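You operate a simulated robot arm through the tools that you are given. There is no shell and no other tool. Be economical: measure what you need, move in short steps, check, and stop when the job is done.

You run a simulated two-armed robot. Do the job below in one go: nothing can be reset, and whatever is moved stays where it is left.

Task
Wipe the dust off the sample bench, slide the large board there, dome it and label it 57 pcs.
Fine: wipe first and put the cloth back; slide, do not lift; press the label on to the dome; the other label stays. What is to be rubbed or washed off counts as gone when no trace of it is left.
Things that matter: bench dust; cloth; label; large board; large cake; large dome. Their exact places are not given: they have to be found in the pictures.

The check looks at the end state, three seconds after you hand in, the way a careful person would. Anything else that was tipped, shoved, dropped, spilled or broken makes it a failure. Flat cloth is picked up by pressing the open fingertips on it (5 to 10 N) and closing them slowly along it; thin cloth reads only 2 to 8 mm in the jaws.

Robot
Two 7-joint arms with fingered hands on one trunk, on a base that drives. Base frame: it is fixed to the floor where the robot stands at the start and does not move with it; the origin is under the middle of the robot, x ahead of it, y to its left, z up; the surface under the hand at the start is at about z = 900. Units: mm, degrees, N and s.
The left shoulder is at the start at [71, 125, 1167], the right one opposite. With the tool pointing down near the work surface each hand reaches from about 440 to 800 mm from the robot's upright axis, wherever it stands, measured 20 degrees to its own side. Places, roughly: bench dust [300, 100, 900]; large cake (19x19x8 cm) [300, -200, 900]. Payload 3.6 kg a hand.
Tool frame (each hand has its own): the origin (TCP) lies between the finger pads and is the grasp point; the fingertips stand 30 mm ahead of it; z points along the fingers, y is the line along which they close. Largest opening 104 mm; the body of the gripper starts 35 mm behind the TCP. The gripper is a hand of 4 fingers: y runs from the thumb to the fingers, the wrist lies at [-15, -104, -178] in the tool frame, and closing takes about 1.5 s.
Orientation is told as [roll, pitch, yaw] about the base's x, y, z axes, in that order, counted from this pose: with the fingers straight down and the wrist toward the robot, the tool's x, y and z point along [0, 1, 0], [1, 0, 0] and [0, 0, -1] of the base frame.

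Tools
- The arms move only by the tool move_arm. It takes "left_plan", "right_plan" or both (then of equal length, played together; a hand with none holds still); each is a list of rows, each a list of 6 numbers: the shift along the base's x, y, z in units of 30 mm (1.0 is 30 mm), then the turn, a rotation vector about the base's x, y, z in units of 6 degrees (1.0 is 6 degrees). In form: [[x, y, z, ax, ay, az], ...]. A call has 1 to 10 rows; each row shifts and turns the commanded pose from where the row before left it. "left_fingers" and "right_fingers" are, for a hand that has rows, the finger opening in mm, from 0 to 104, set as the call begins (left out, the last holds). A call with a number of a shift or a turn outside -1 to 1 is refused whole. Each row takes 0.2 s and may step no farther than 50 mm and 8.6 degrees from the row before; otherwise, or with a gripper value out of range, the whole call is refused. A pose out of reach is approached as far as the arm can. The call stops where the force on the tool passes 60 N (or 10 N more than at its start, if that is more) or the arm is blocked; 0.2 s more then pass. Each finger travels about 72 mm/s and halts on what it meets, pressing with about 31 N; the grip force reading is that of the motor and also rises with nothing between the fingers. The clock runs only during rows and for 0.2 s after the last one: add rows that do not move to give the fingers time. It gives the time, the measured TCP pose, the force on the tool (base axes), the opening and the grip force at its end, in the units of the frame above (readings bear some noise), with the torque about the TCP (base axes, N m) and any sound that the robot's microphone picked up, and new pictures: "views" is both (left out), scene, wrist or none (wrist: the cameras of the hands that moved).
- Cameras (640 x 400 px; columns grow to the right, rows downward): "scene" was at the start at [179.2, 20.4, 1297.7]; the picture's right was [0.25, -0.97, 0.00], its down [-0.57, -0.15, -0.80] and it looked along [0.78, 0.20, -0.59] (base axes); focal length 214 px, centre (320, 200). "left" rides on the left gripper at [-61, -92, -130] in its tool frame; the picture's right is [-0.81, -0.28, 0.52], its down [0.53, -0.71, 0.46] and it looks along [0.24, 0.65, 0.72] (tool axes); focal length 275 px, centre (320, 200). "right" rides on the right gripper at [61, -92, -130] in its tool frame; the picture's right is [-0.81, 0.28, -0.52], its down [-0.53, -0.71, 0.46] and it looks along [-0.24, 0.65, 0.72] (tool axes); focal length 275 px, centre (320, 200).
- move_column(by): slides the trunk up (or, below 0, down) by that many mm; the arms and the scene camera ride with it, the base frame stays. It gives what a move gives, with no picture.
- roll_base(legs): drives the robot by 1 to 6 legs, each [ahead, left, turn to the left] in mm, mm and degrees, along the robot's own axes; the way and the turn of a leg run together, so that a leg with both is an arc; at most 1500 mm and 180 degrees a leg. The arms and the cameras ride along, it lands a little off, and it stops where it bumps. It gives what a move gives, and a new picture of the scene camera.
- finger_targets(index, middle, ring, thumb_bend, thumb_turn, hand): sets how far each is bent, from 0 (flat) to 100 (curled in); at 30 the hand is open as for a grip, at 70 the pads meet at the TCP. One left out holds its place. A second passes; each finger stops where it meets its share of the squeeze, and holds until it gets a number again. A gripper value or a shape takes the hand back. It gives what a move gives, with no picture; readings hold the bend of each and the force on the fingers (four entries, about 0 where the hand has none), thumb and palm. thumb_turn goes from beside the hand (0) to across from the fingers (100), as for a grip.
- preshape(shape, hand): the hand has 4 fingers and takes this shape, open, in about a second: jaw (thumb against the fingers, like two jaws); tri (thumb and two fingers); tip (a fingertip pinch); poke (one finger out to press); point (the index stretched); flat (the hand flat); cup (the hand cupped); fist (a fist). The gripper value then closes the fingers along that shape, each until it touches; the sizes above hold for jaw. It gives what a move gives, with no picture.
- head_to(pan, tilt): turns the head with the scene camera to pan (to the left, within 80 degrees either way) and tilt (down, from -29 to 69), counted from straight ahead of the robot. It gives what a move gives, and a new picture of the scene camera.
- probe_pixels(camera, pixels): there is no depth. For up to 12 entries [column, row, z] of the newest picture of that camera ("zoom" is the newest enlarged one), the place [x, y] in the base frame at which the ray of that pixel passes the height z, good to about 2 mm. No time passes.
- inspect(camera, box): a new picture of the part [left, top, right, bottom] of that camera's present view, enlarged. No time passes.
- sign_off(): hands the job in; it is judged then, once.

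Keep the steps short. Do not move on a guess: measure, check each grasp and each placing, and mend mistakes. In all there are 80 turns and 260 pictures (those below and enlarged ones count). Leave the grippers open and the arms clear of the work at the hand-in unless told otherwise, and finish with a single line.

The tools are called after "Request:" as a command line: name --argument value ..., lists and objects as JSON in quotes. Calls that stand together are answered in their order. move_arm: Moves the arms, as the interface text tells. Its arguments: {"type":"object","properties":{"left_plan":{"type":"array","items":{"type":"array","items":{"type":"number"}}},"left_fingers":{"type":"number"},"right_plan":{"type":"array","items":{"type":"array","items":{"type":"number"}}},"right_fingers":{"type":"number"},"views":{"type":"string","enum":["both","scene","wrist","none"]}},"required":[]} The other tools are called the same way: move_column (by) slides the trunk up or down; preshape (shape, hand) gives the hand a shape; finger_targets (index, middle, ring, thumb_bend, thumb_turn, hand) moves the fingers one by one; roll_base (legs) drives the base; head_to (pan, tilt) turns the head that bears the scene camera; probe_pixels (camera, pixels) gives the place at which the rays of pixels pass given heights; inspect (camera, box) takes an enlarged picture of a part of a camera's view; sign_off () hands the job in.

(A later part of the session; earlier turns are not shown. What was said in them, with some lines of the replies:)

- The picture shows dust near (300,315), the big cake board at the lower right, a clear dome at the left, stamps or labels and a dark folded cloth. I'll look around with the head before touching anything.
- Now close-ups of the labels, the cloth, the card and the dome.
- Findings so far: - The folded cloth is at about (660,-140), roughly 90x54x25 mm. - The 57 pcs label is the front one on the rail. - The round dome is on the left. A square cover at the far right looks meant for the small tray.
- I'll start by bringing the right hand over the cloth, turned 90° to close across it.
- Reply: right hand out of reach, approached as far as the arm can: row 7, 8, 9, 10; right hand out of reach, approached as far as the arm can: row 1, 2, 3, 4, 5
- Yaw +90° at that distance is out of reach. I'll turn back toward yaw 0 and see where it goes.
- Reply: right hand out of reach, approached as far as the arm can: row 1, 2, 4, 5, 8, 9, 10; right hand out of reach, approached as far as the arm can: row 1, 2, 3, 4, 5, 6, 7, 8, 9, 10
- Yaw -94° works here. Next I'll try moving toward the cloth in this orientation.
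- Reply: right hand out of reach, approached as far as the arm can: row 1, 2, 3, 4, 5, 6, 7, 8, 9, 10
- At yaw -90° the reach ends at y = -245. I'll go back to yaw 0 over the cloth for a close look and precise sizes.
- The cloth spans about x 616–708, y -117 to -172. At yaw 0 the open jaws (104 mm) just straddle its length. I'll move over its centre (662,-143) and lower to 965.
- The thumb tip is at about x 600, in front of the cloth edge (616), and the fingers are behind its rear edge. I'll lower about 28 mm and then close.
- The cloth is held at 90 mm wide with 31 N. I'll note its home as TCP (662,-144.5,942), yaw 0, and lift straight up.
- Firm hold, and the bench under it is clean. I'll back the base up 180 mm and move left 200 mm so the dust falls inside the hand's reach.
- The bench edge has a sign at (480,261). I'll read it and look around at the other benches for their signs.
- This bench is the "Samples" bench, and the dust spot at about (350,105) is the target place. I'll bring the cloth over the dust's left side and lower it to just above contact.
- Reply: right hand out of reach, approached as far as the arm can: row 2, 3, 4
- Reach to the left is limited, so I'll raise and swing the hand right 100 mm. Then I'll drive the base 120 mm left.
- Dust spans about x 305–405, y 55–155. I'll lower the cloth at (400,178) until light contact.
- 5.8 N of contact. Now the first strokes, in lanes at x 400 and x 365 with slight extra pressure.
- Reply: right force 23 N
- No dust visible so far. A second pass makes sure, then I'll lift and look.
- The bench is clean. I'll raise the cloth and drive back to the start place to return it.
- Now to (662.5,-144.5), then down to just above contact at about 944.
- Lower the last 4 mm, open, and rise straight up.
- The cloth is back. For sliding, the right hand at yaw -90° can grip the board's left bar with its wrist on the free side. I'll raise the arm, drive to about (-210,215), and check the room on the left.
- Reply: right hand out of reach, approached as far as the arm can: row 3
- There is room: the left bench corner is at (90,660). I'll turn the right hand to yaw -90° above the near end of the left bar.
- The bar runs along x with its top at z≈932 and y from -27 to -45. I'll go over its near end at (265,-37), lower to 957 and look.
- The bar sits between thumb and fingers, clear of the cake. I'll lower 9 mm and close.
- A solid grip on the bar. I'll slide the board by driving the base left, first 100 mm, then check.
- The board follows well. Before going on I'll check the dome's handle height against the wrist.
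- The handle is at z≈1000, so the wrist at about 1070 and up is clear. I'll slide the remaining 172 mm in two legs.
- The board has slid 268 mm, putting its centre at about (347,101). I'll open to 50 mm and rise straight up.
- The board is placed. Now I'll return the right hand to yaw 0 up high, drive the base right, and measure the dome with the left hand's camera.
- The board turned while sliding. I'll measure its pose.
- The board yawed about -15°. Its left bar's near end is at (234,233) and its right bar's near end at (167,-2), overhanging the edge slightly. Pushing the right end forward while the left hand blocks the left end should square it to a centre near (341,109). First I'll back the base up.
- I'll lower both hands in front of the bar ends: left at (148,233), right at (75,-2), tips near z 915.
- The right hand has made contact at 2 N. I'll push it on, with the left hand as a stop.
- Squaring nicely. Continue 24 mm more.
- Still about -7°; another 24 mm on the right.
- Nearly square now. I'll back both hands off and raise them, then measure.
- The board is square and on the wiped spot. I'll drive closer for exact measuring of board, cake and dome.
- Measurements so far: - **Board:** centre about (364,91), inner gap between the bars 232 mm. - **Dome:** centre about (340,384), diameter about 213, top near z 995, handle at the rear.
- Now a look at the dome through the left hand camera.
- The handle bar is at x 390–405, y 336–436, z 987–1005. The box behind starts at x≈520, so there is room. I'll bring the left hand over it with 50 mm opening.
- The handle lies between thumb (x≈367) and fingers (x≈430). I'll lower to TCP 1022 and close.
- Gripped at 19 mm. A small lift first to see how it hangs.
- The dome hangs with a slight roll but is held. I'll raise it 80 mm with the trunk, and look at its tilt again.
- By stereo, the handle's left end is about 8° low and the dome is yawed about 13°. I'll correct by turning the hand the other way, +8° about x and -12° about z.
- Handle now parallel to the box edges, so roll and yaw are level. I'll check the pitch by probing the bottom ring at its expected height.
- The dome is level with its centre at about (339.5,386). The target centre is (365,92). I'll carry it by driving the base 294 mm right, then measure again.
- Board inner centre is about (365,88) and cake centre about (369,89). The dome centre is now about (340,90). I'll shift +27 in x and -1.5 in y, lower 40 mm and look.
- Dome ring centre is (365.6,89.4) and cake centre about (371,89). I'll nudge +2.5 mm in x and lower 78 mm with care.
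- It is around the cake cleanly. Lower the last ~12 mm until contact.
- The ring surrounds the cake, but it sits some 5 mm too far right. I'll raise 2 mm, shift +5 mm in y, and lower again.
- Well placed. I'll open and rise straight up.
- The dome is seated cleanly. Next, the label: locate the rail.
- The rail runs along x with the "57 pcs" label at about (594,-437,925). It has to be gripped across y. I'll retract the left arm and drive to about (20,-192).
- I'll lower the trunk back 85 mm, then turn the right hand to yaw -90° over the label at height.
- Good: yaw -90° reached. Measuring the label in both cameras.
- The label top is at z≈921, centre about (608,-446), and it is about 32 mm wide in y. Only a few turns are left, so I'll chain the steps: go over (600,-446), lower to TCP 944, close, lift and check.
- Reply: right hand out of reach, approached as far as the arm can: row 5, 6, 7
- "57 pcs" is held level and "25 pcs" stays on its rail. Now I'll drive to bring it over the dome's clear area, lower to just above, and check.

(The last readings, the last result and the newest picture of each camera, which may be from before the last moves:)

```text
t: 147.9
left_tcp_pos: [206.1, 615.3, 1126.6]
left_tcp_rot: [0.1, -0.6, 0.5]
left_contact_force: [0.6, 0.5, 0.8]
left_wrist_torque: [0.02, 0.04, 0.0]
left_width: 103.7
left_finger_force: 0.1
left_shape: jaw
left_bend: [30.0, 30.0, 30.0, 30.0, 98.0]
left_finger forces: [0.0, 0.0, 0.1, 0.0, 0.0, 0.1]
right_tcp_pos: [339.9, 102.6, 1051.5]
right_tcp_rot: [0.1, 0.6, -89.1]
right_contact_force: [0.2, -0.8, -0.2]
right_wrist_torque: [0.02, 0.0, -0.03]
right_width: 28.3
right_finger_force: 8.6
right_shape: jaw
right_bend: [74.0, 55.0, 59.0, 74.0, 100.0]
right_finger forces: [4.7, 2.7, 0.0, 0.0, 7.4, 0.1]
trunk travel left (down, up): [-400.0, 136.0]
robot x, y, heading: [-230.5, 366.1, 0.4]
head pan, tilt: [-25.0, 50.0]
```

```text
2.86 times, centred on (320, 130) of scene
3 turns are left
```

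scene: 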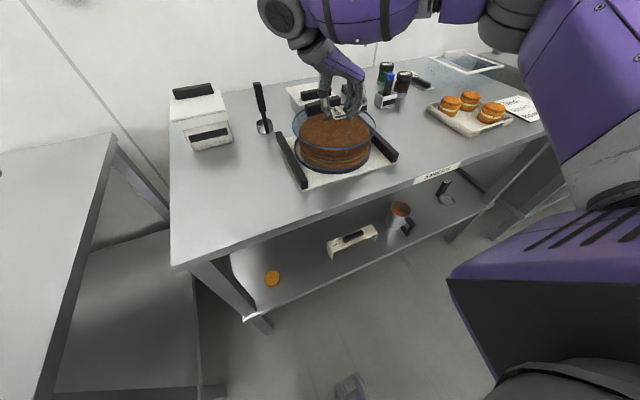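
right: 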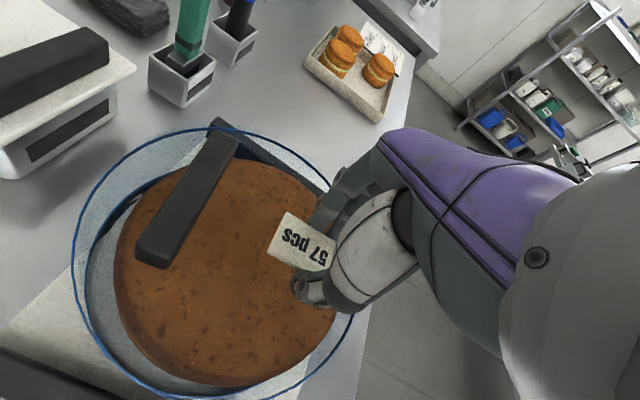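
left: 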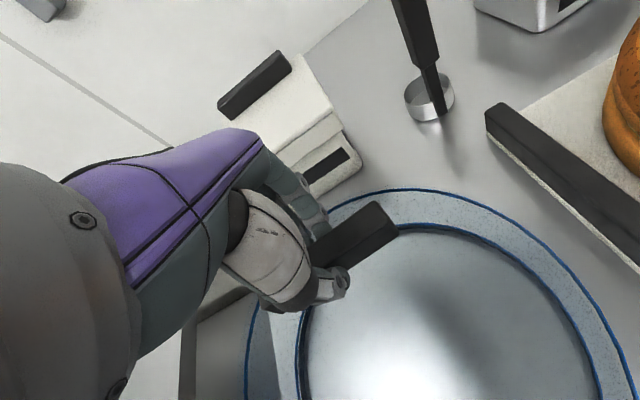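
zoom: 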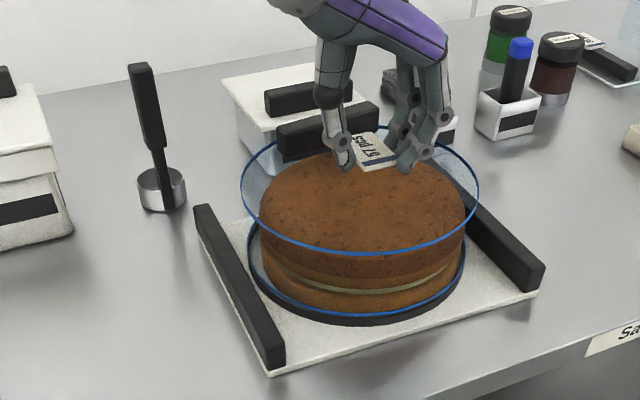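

The label hangs over the clear front half of the dome at about (348,103), away from the handle. I'll set it down, release, close the fingers, and press from above with a few mm of travel.

Request:
move_arm --right_plan '[[0, 0, -0.3, 0, 0, 0], [0, 0, -0.2, 0, 0, 0], [0, 0, -0.1, 0, 0, 0], [0, 0, -0.07, 0, 0, 0], [0, 0, 0, 0, 0, 0]]' --views "wrist"

Request:
move_arm --right_plan '[[0, 0, 0, 0, 0, 0], [0, 0, 0, 0, 0, 0], [0, 0, 0, 0, 0, 0], [0, 0, 0, 0, 0, 0], [0, 0, 0.3, 0, 0, 0], [0, 0, 0.4, 0, 0, 0], [0, 0, 0.5, 0, 0, 0]]' --right_fingers 65 --views "both"

Request:
move_arm --right_plan '[[0.15, 0, 0, 0, 0, 0], [0.12, 0, 0, 0, 0, 0], [0, 0, 0, 0, 0, 0], [0, 0, 0, 0, 0, 0], [0, 0, 0, 0, 0, 0], [0, 0, 0, 0, 0, 0], [0, 0, 0, 0, 0, 0]]' --right_fingers 0 --views "none"

Request:
move_arm --right_plan '[[0, 0, -0.5, 0, 0, 0], [0, 0, -0.35, 0, 0, 0], [0, 0, -0.1, 0, 0, 0], [0, 0, -0.1, 0, 0, 0], [0, 0, -0.06, 0, 0, 0], [0, 0, 0, 0, 0, 0], [0, 0, 0, 0, 0, 0]]' --views "both"

Request:
inspect --camera "scene" --box '[270, 80, 390, 180]'

Request:
inspect --camera "right" --box '[160, 100, 480, 400]'

```text
t: 149.1
left_tcp_pos: [205.1, 616.2, 1125.7]
left_tcp_rot: [0.1, -0.6, 0.6]
left_contact_force: [0.5, 0.4, -0.6]
left_wrist_torque: [-0.02, 0.0, 0.0]
left_width: 103.8
left_finger_force: 0.2
left_shape: jaw
left_bend: [30.0, 30.0, 30.0, 30.0, 98.0]
left_finger forces: [0.0, 0.0, 0.0, 0.1, 0.1, 0.0]
right_tcp_pos: [339.1, 100.9, 1032.2]
right_tcp_rot: [0.1, 0.7, -89.2]
right_contact_force: [0.2, 0.3, 1.1]
right_wrist_torque: [-0.02, 0.0, 0.01]
right_width: 28.1
right_finger_force: 9.6
right_shape: jaw
right_bend: [74.0, 55.0, 59.0, 74.0, 100.0]
right_finger forces: [4.7, 2.7, 0.0, 0.0, 7.3, 0.0]
trunk travel left (down, up): [-400.0, 136.0]
robot x, y, heading: [-232.8, 362.9, 0.6]
head pan, tilt: [-25.0, 50.0]
```

right: 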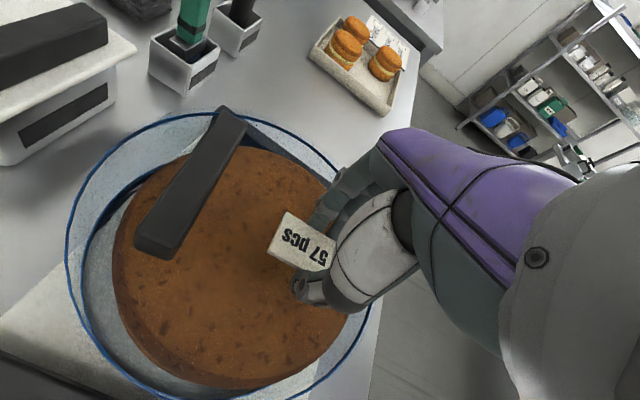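

```text
t: 150.7
left_tcp_pos: [206.3, 614.7, 1127.0]
left_tcp_rot: [0.1, -0.6, 0.6]
left_contact_force: [-0.1, 0.4, -0.1]
left_wrist_torque: [0.01, 0.01, 0.03]
left_width: 103.3
left_finger_force: 0.0
left_shape: jaw
left_bend: [30.0, 30.0, 30.0, 30.0, 98.0]
left_finger forces: [0.0, 0.0, 0.0, 0.0, 0.0, 0.0]
right_tcp_pos: [339.5, 102.9, 1068.4]
right_tcp_rot: [0.0, 0.6, -89.4]
right_contact_force: [0.8, -0.2, -0.3]
right_wrist_torque: [0.01, 0.02, -0.01]
right_width: 64.6
right_finger_force: 0.0
right_shape: jaw
right_bend: [28.0, 40.0, 36.0, 63.0, 100.0]
right_finger forces: [0.1, 0.0, 0.0, 0.0, 0.0, 0.0]
trunk travel left (down, up): [-400.0, 136.0]
robot x, y, heading: [-232.6, 361.9, 0.5]
head pan, tilt: [-25.0, 50.0]
```

scene: 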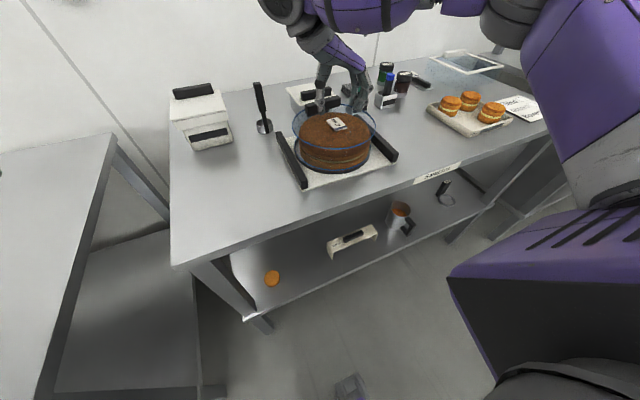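
right: 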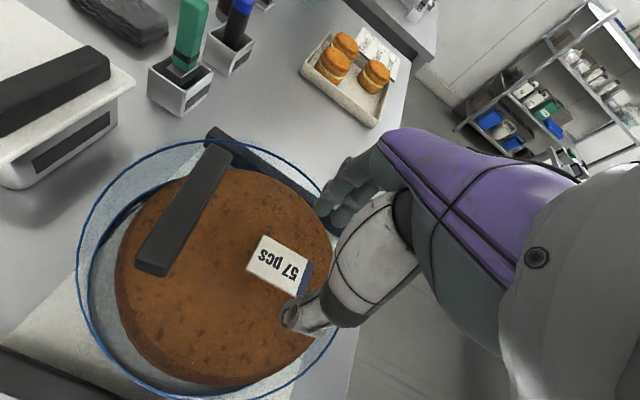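

```text
t: 152.3
left_tcp_pos: [204.9, 613.5, 1128.1]
left_tcp_rot: [0.1, -0.6, 0.7]
left_contact_force: [0.3, -0.3, 0.5]
left_wrist_torque: [0.02, 0.04, 0.01]
left_width: 103.8
left_finger_force: 0.0
left_shape: jaw
left_bend: [30.0, 30.0, 30.0, 30.0, 98.0]
left_finger forces: [0.0, 0.1, 0.0, 0.0, 0.0, 0.0]
right_tcp_pos: [348.4, 101.5, 1068.0]
right_tcp_rot: [0.1, 0.7, -89.2]
right_contact_force: [-0.2, 0.4, -0.1]
right_wrist_torque: [0.03, 0.02, 0.0]
right_width: 0.1
right_finger_force: 31.5
right_shape: jaw
right_bend: [70.0, 70.0, 70.0, 47.0, 100.0]
right_finger forces: [0.1, 0.0, 0.1, 0.0, 0.0, 0.0]
trunk travel left (down, up): [-400.0, 136.0]
robot x, y, heading: [-233.6, 363.5, 0.5]
head pan, tilt: [-25.0, 50.0]
```

```text
t: 153.9
left_tcp_pos: [206.2, 614.3, 1127.7]
left_tcp_rot: [0.1, -0.7, 0.6]
left_contact_force: [0.4, 0.4, -1.0]
left_wrist_torque: [0.03, -0.03, 0.0]
left_width: 103.4
left_finger_force: 0.0
left_shape: jaw
left_bend: [30.0, 30.0, 30.0, 30.0, 98.0]
left_finger forces: [0.0, 0.0, 0.0, 0.0, 0.1, 0.1]
right_tcp_pos: [348.1, 102.1, 1036.8]
right_tcp_rot: [0.2, 0.5, -89.3]
right_contact_force: [0.7, -1.5, 4.8]
right_wrist_torque: [-0.07, 0.02, 0.03]
right_width: 0.1
right_finger_force: 31.2
right_shape: jaw
right_bend: [70.0, 70.0, 70.0, 47.0, 100.0]
right_finger forces: [0.0, 0.0, 0.1, 0.0, 0.0, 0.0]
trunk travel left (down, up): [-400.0, 136.0]
robot x, y, heading: [-234.9, 364.3, 0.4]
head pan, tilt: [-25.0, 50.0]
```

scene: 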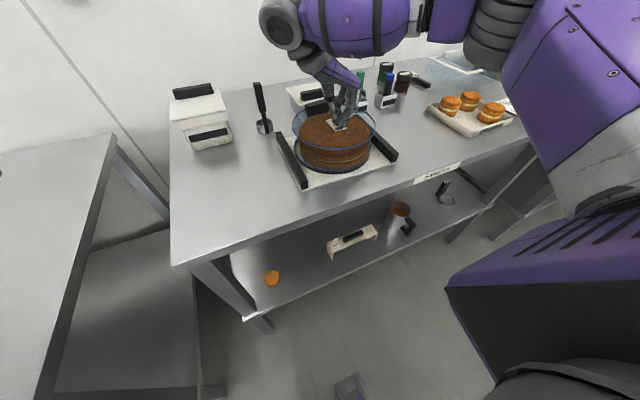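
right: 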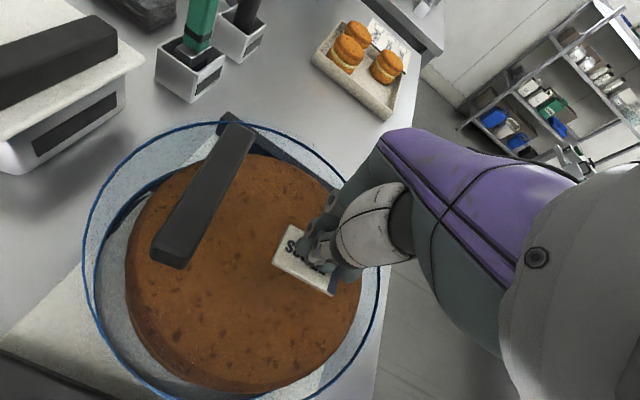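

```text
4.00 times, centred on (330, 130) of scene
```

zoom: 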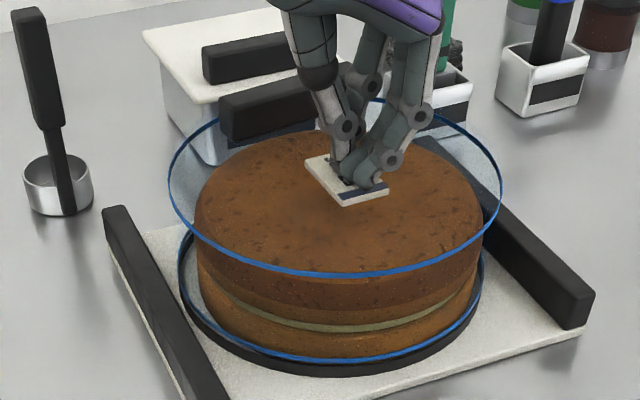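

```text
1.33 times, centred on (320, 250) of right
2 turns are left
```

zoom: 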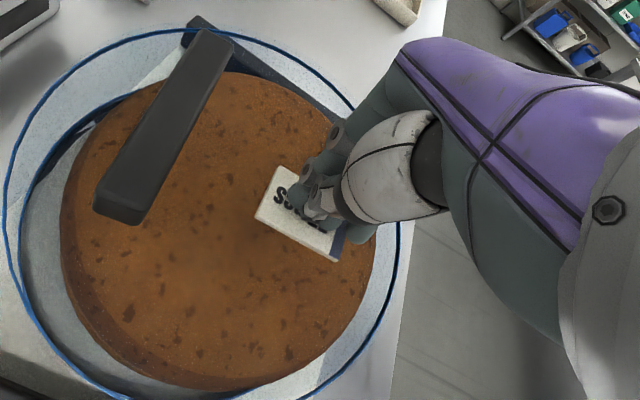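

The label lies flat on the dome and contact is 4.8 N. I'll press about 2 mm more, hold, then lift straight off, retract and open.

Request:
move_arm --right_plan '[[0, 0, -0.05, 0, 0, 0], [0, 0, -0.03, 0, 0, 0], [0, 0, 0, 0, 0, 0], [0, 0, 0, 0, 0, 0], [0, 0, 0, 0, 0, 0], [0, 0, 0, 0, 0, 0]]' --views "none"

Request:
move_arm --right_plan '[[0, 0, 0.2, 0, 0, 0], [0, 0, 0.5, 0, 0, 0], [0, 0, 0.9, 0, 0, 0], [-0.6, 0, 0.5, 0, 0, 0], [-0.9, 0, 0.5, 0, 0, 0], [-0.9, 0, 0.5, 0, 0, 0], [-0.9, 0, 0.3, 0, 0, 0], [-0.9, 0, 0, 0, 0, 0]]' --views "none"

Request:
move_arm --right_plan '[[0, 0, 0, 0, 0, 0], [0, 0, 0, 0, 0, 0], [0, 0, 0, 0, 0, 0], [0, 0, 0, 0, 0, 0], [0, 0, 0, 0, 0, 0], [0, 0, 0, 0, 0, 0], [0, 0, 0, 0, 0, 0], [0, 0, 0, 0, 0, 0]]' --right_fingers 104 --views "both"

Request:
inspect --camera "scene" --box '[250, 70, 410, 200]'

```text
t: 155.3
left_tcp_pos: [203.4, 614.9, 1127.8]
left_tcp_rot: [0.1, -0.7, 0.6]
left_contact_force: [-0.1, 0.1, 0.3]
left_wrist_torque: [0.01, 0.01, 0.02]
left_width: 103.6
left_finger_force: 0.2
left_shape: jaw
left_bend: [30.0, 30.0, 30.0, 30.0, 98.0]
left_finger forces: [0.1, 0.1, 0.0, 0.1, 0.0, 0.0]
right_tcp_pos: [347.6, 102.9, 1035.6]
right_tcp_rot: [0.4, 0.5, -89.3]
right_contact_force: [5.0, -5.3, 26.1]
right_wrist_torque: [-0.27, -0.16, 0.03]
right_width: 0.1
right_finger_force: 31.6
right_shape: jaw
right_bend: [70.0, 70.0, 70.0, 47.0, 100.0]
right_finger forces: [35.0, 0.0, 0.1, 0.2, 0.0, 0.0]
trunk travel left (down, up): [-400.0, 136.0]
robot x, y, heading: [-234.2, 366.9, 0.4]
head pan, tilt: [-25.0, 50.0]
```

```text
t: 157.1
left_tcp_pos: [205.1, 614.2, 1128.4]
left_tcp_rot: [0.1, -0.7, 0.5]
left_contact_force: [0.7, 0.0, 0.2]
left_wrist_torque: [-0.03, -0.03, -0.02]
left_width: 103.8
left_finger_force: 0.0
left_shape: jaw
left_bend: [30.0, 30.0, 30.0, 30.0, 98.0]
left_finger forces: [0.0, 0.0, 0.0, 0.1, 0.0, 0.0]
right_tcp_pos: [221.3, 100.8, 1135.8]
right_tcp_rot: [0.1, 0.7, -89.3]
right_contact_force: [0.1, -0.7, 0.1]
right_wrist_torque: [-0.03, -0.02, 0.03]
right_width: 0.1
right_finger_force: 31.0
right_shape: jaw
right_bend: [70.0, 70.0, 70.0, 47.0, 100.0]
right_finger forces: [0.1, 0.0, 0.1, 0.0, 0.0, 0.0]
trunk travel left (down, up): [-400.0, 136.0]
robot x, y, heading: [-234.6, 361.9, 0.5]
head pan, tilt: [-25.0, 50.0]
```

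```text
t: 158.9
left_tcp_pos: [205.9, 614.9, 1127.2]
left_tcp_rot: [0.1, -0.7, 0.6]
left_contact_force: [-0.4, -0.5, -0.4]
left_wrist_torque: [-0.02, -0.03, 0.0]
left_width: 103.7
left_finger_force: 0.0
left_shape: jaw
left_bend: [30.0, 30.0, 30.0, 30.0, 98.0]
left_finger forces: [0.0, 0.1, 0.1, 0.0, 0.1, 0.1]
right_tcp_pos: [223.6, 101.8, 1136.0]
right_tcp_rot: [0.1, 0.5, -89.3]
right_contact_force: [-0.7, -0.1, -0.3]
right_wrist_torque: [0.01, 0.01, -0.01]
right_width: 103.8
right_finger_force: 0.1
right_shape: jaw
right_bend: [30.0, 30.0, 30.0, 30.0, 98.0]
right_finger forces: [0.0, 0.0, 0.0, 0.0, 0.0, 0.1]
trunk travel left (down, up): [-400.0, 136.0]
robot x, y, heading: [-235.2, 366.0, 0.5]
head pan, tilt: [-25.0, 50.0]
```

scene: 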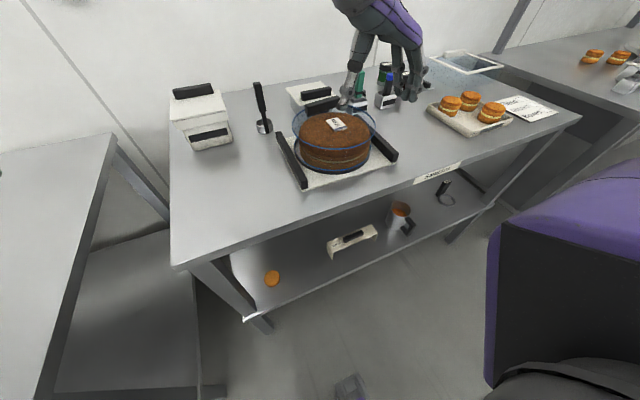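
right: 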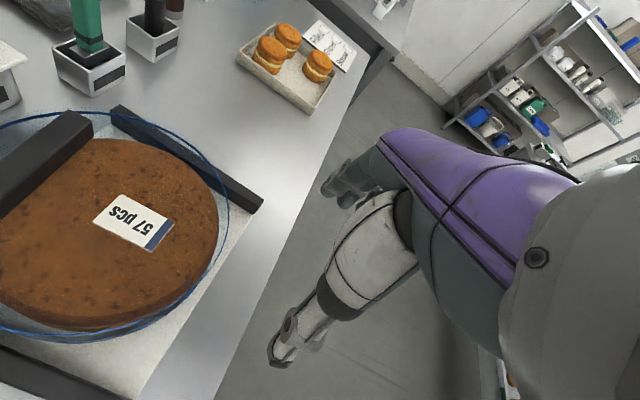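

```text
3.08 times, centred on (330, 135) of scene
1 turns are left
```

zoom: 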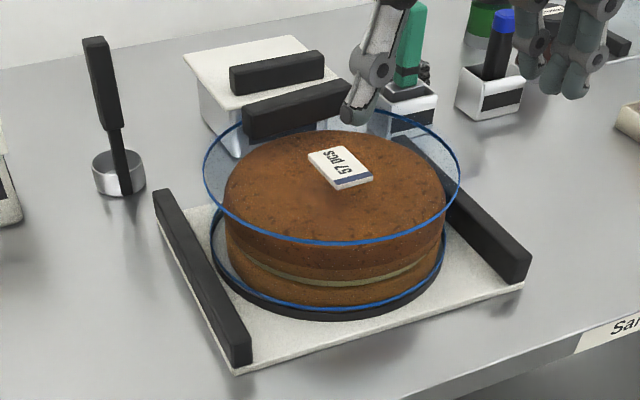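

The 57 pcs label is flat on the dome after a 26 N press. Both grippers are open and the arms are clear, so I'm handing in.

Request:
sign_off

```text
The job is handed in.
```

Handed in: the dust is wiped with no trace left in view, the cloth is back, the large board is slid onto the wiped spot (it turned on the way and I pushed it square), and the large cake is domed with the 57 pcs label pressed on; the 25 pcs label stayed on its rail.
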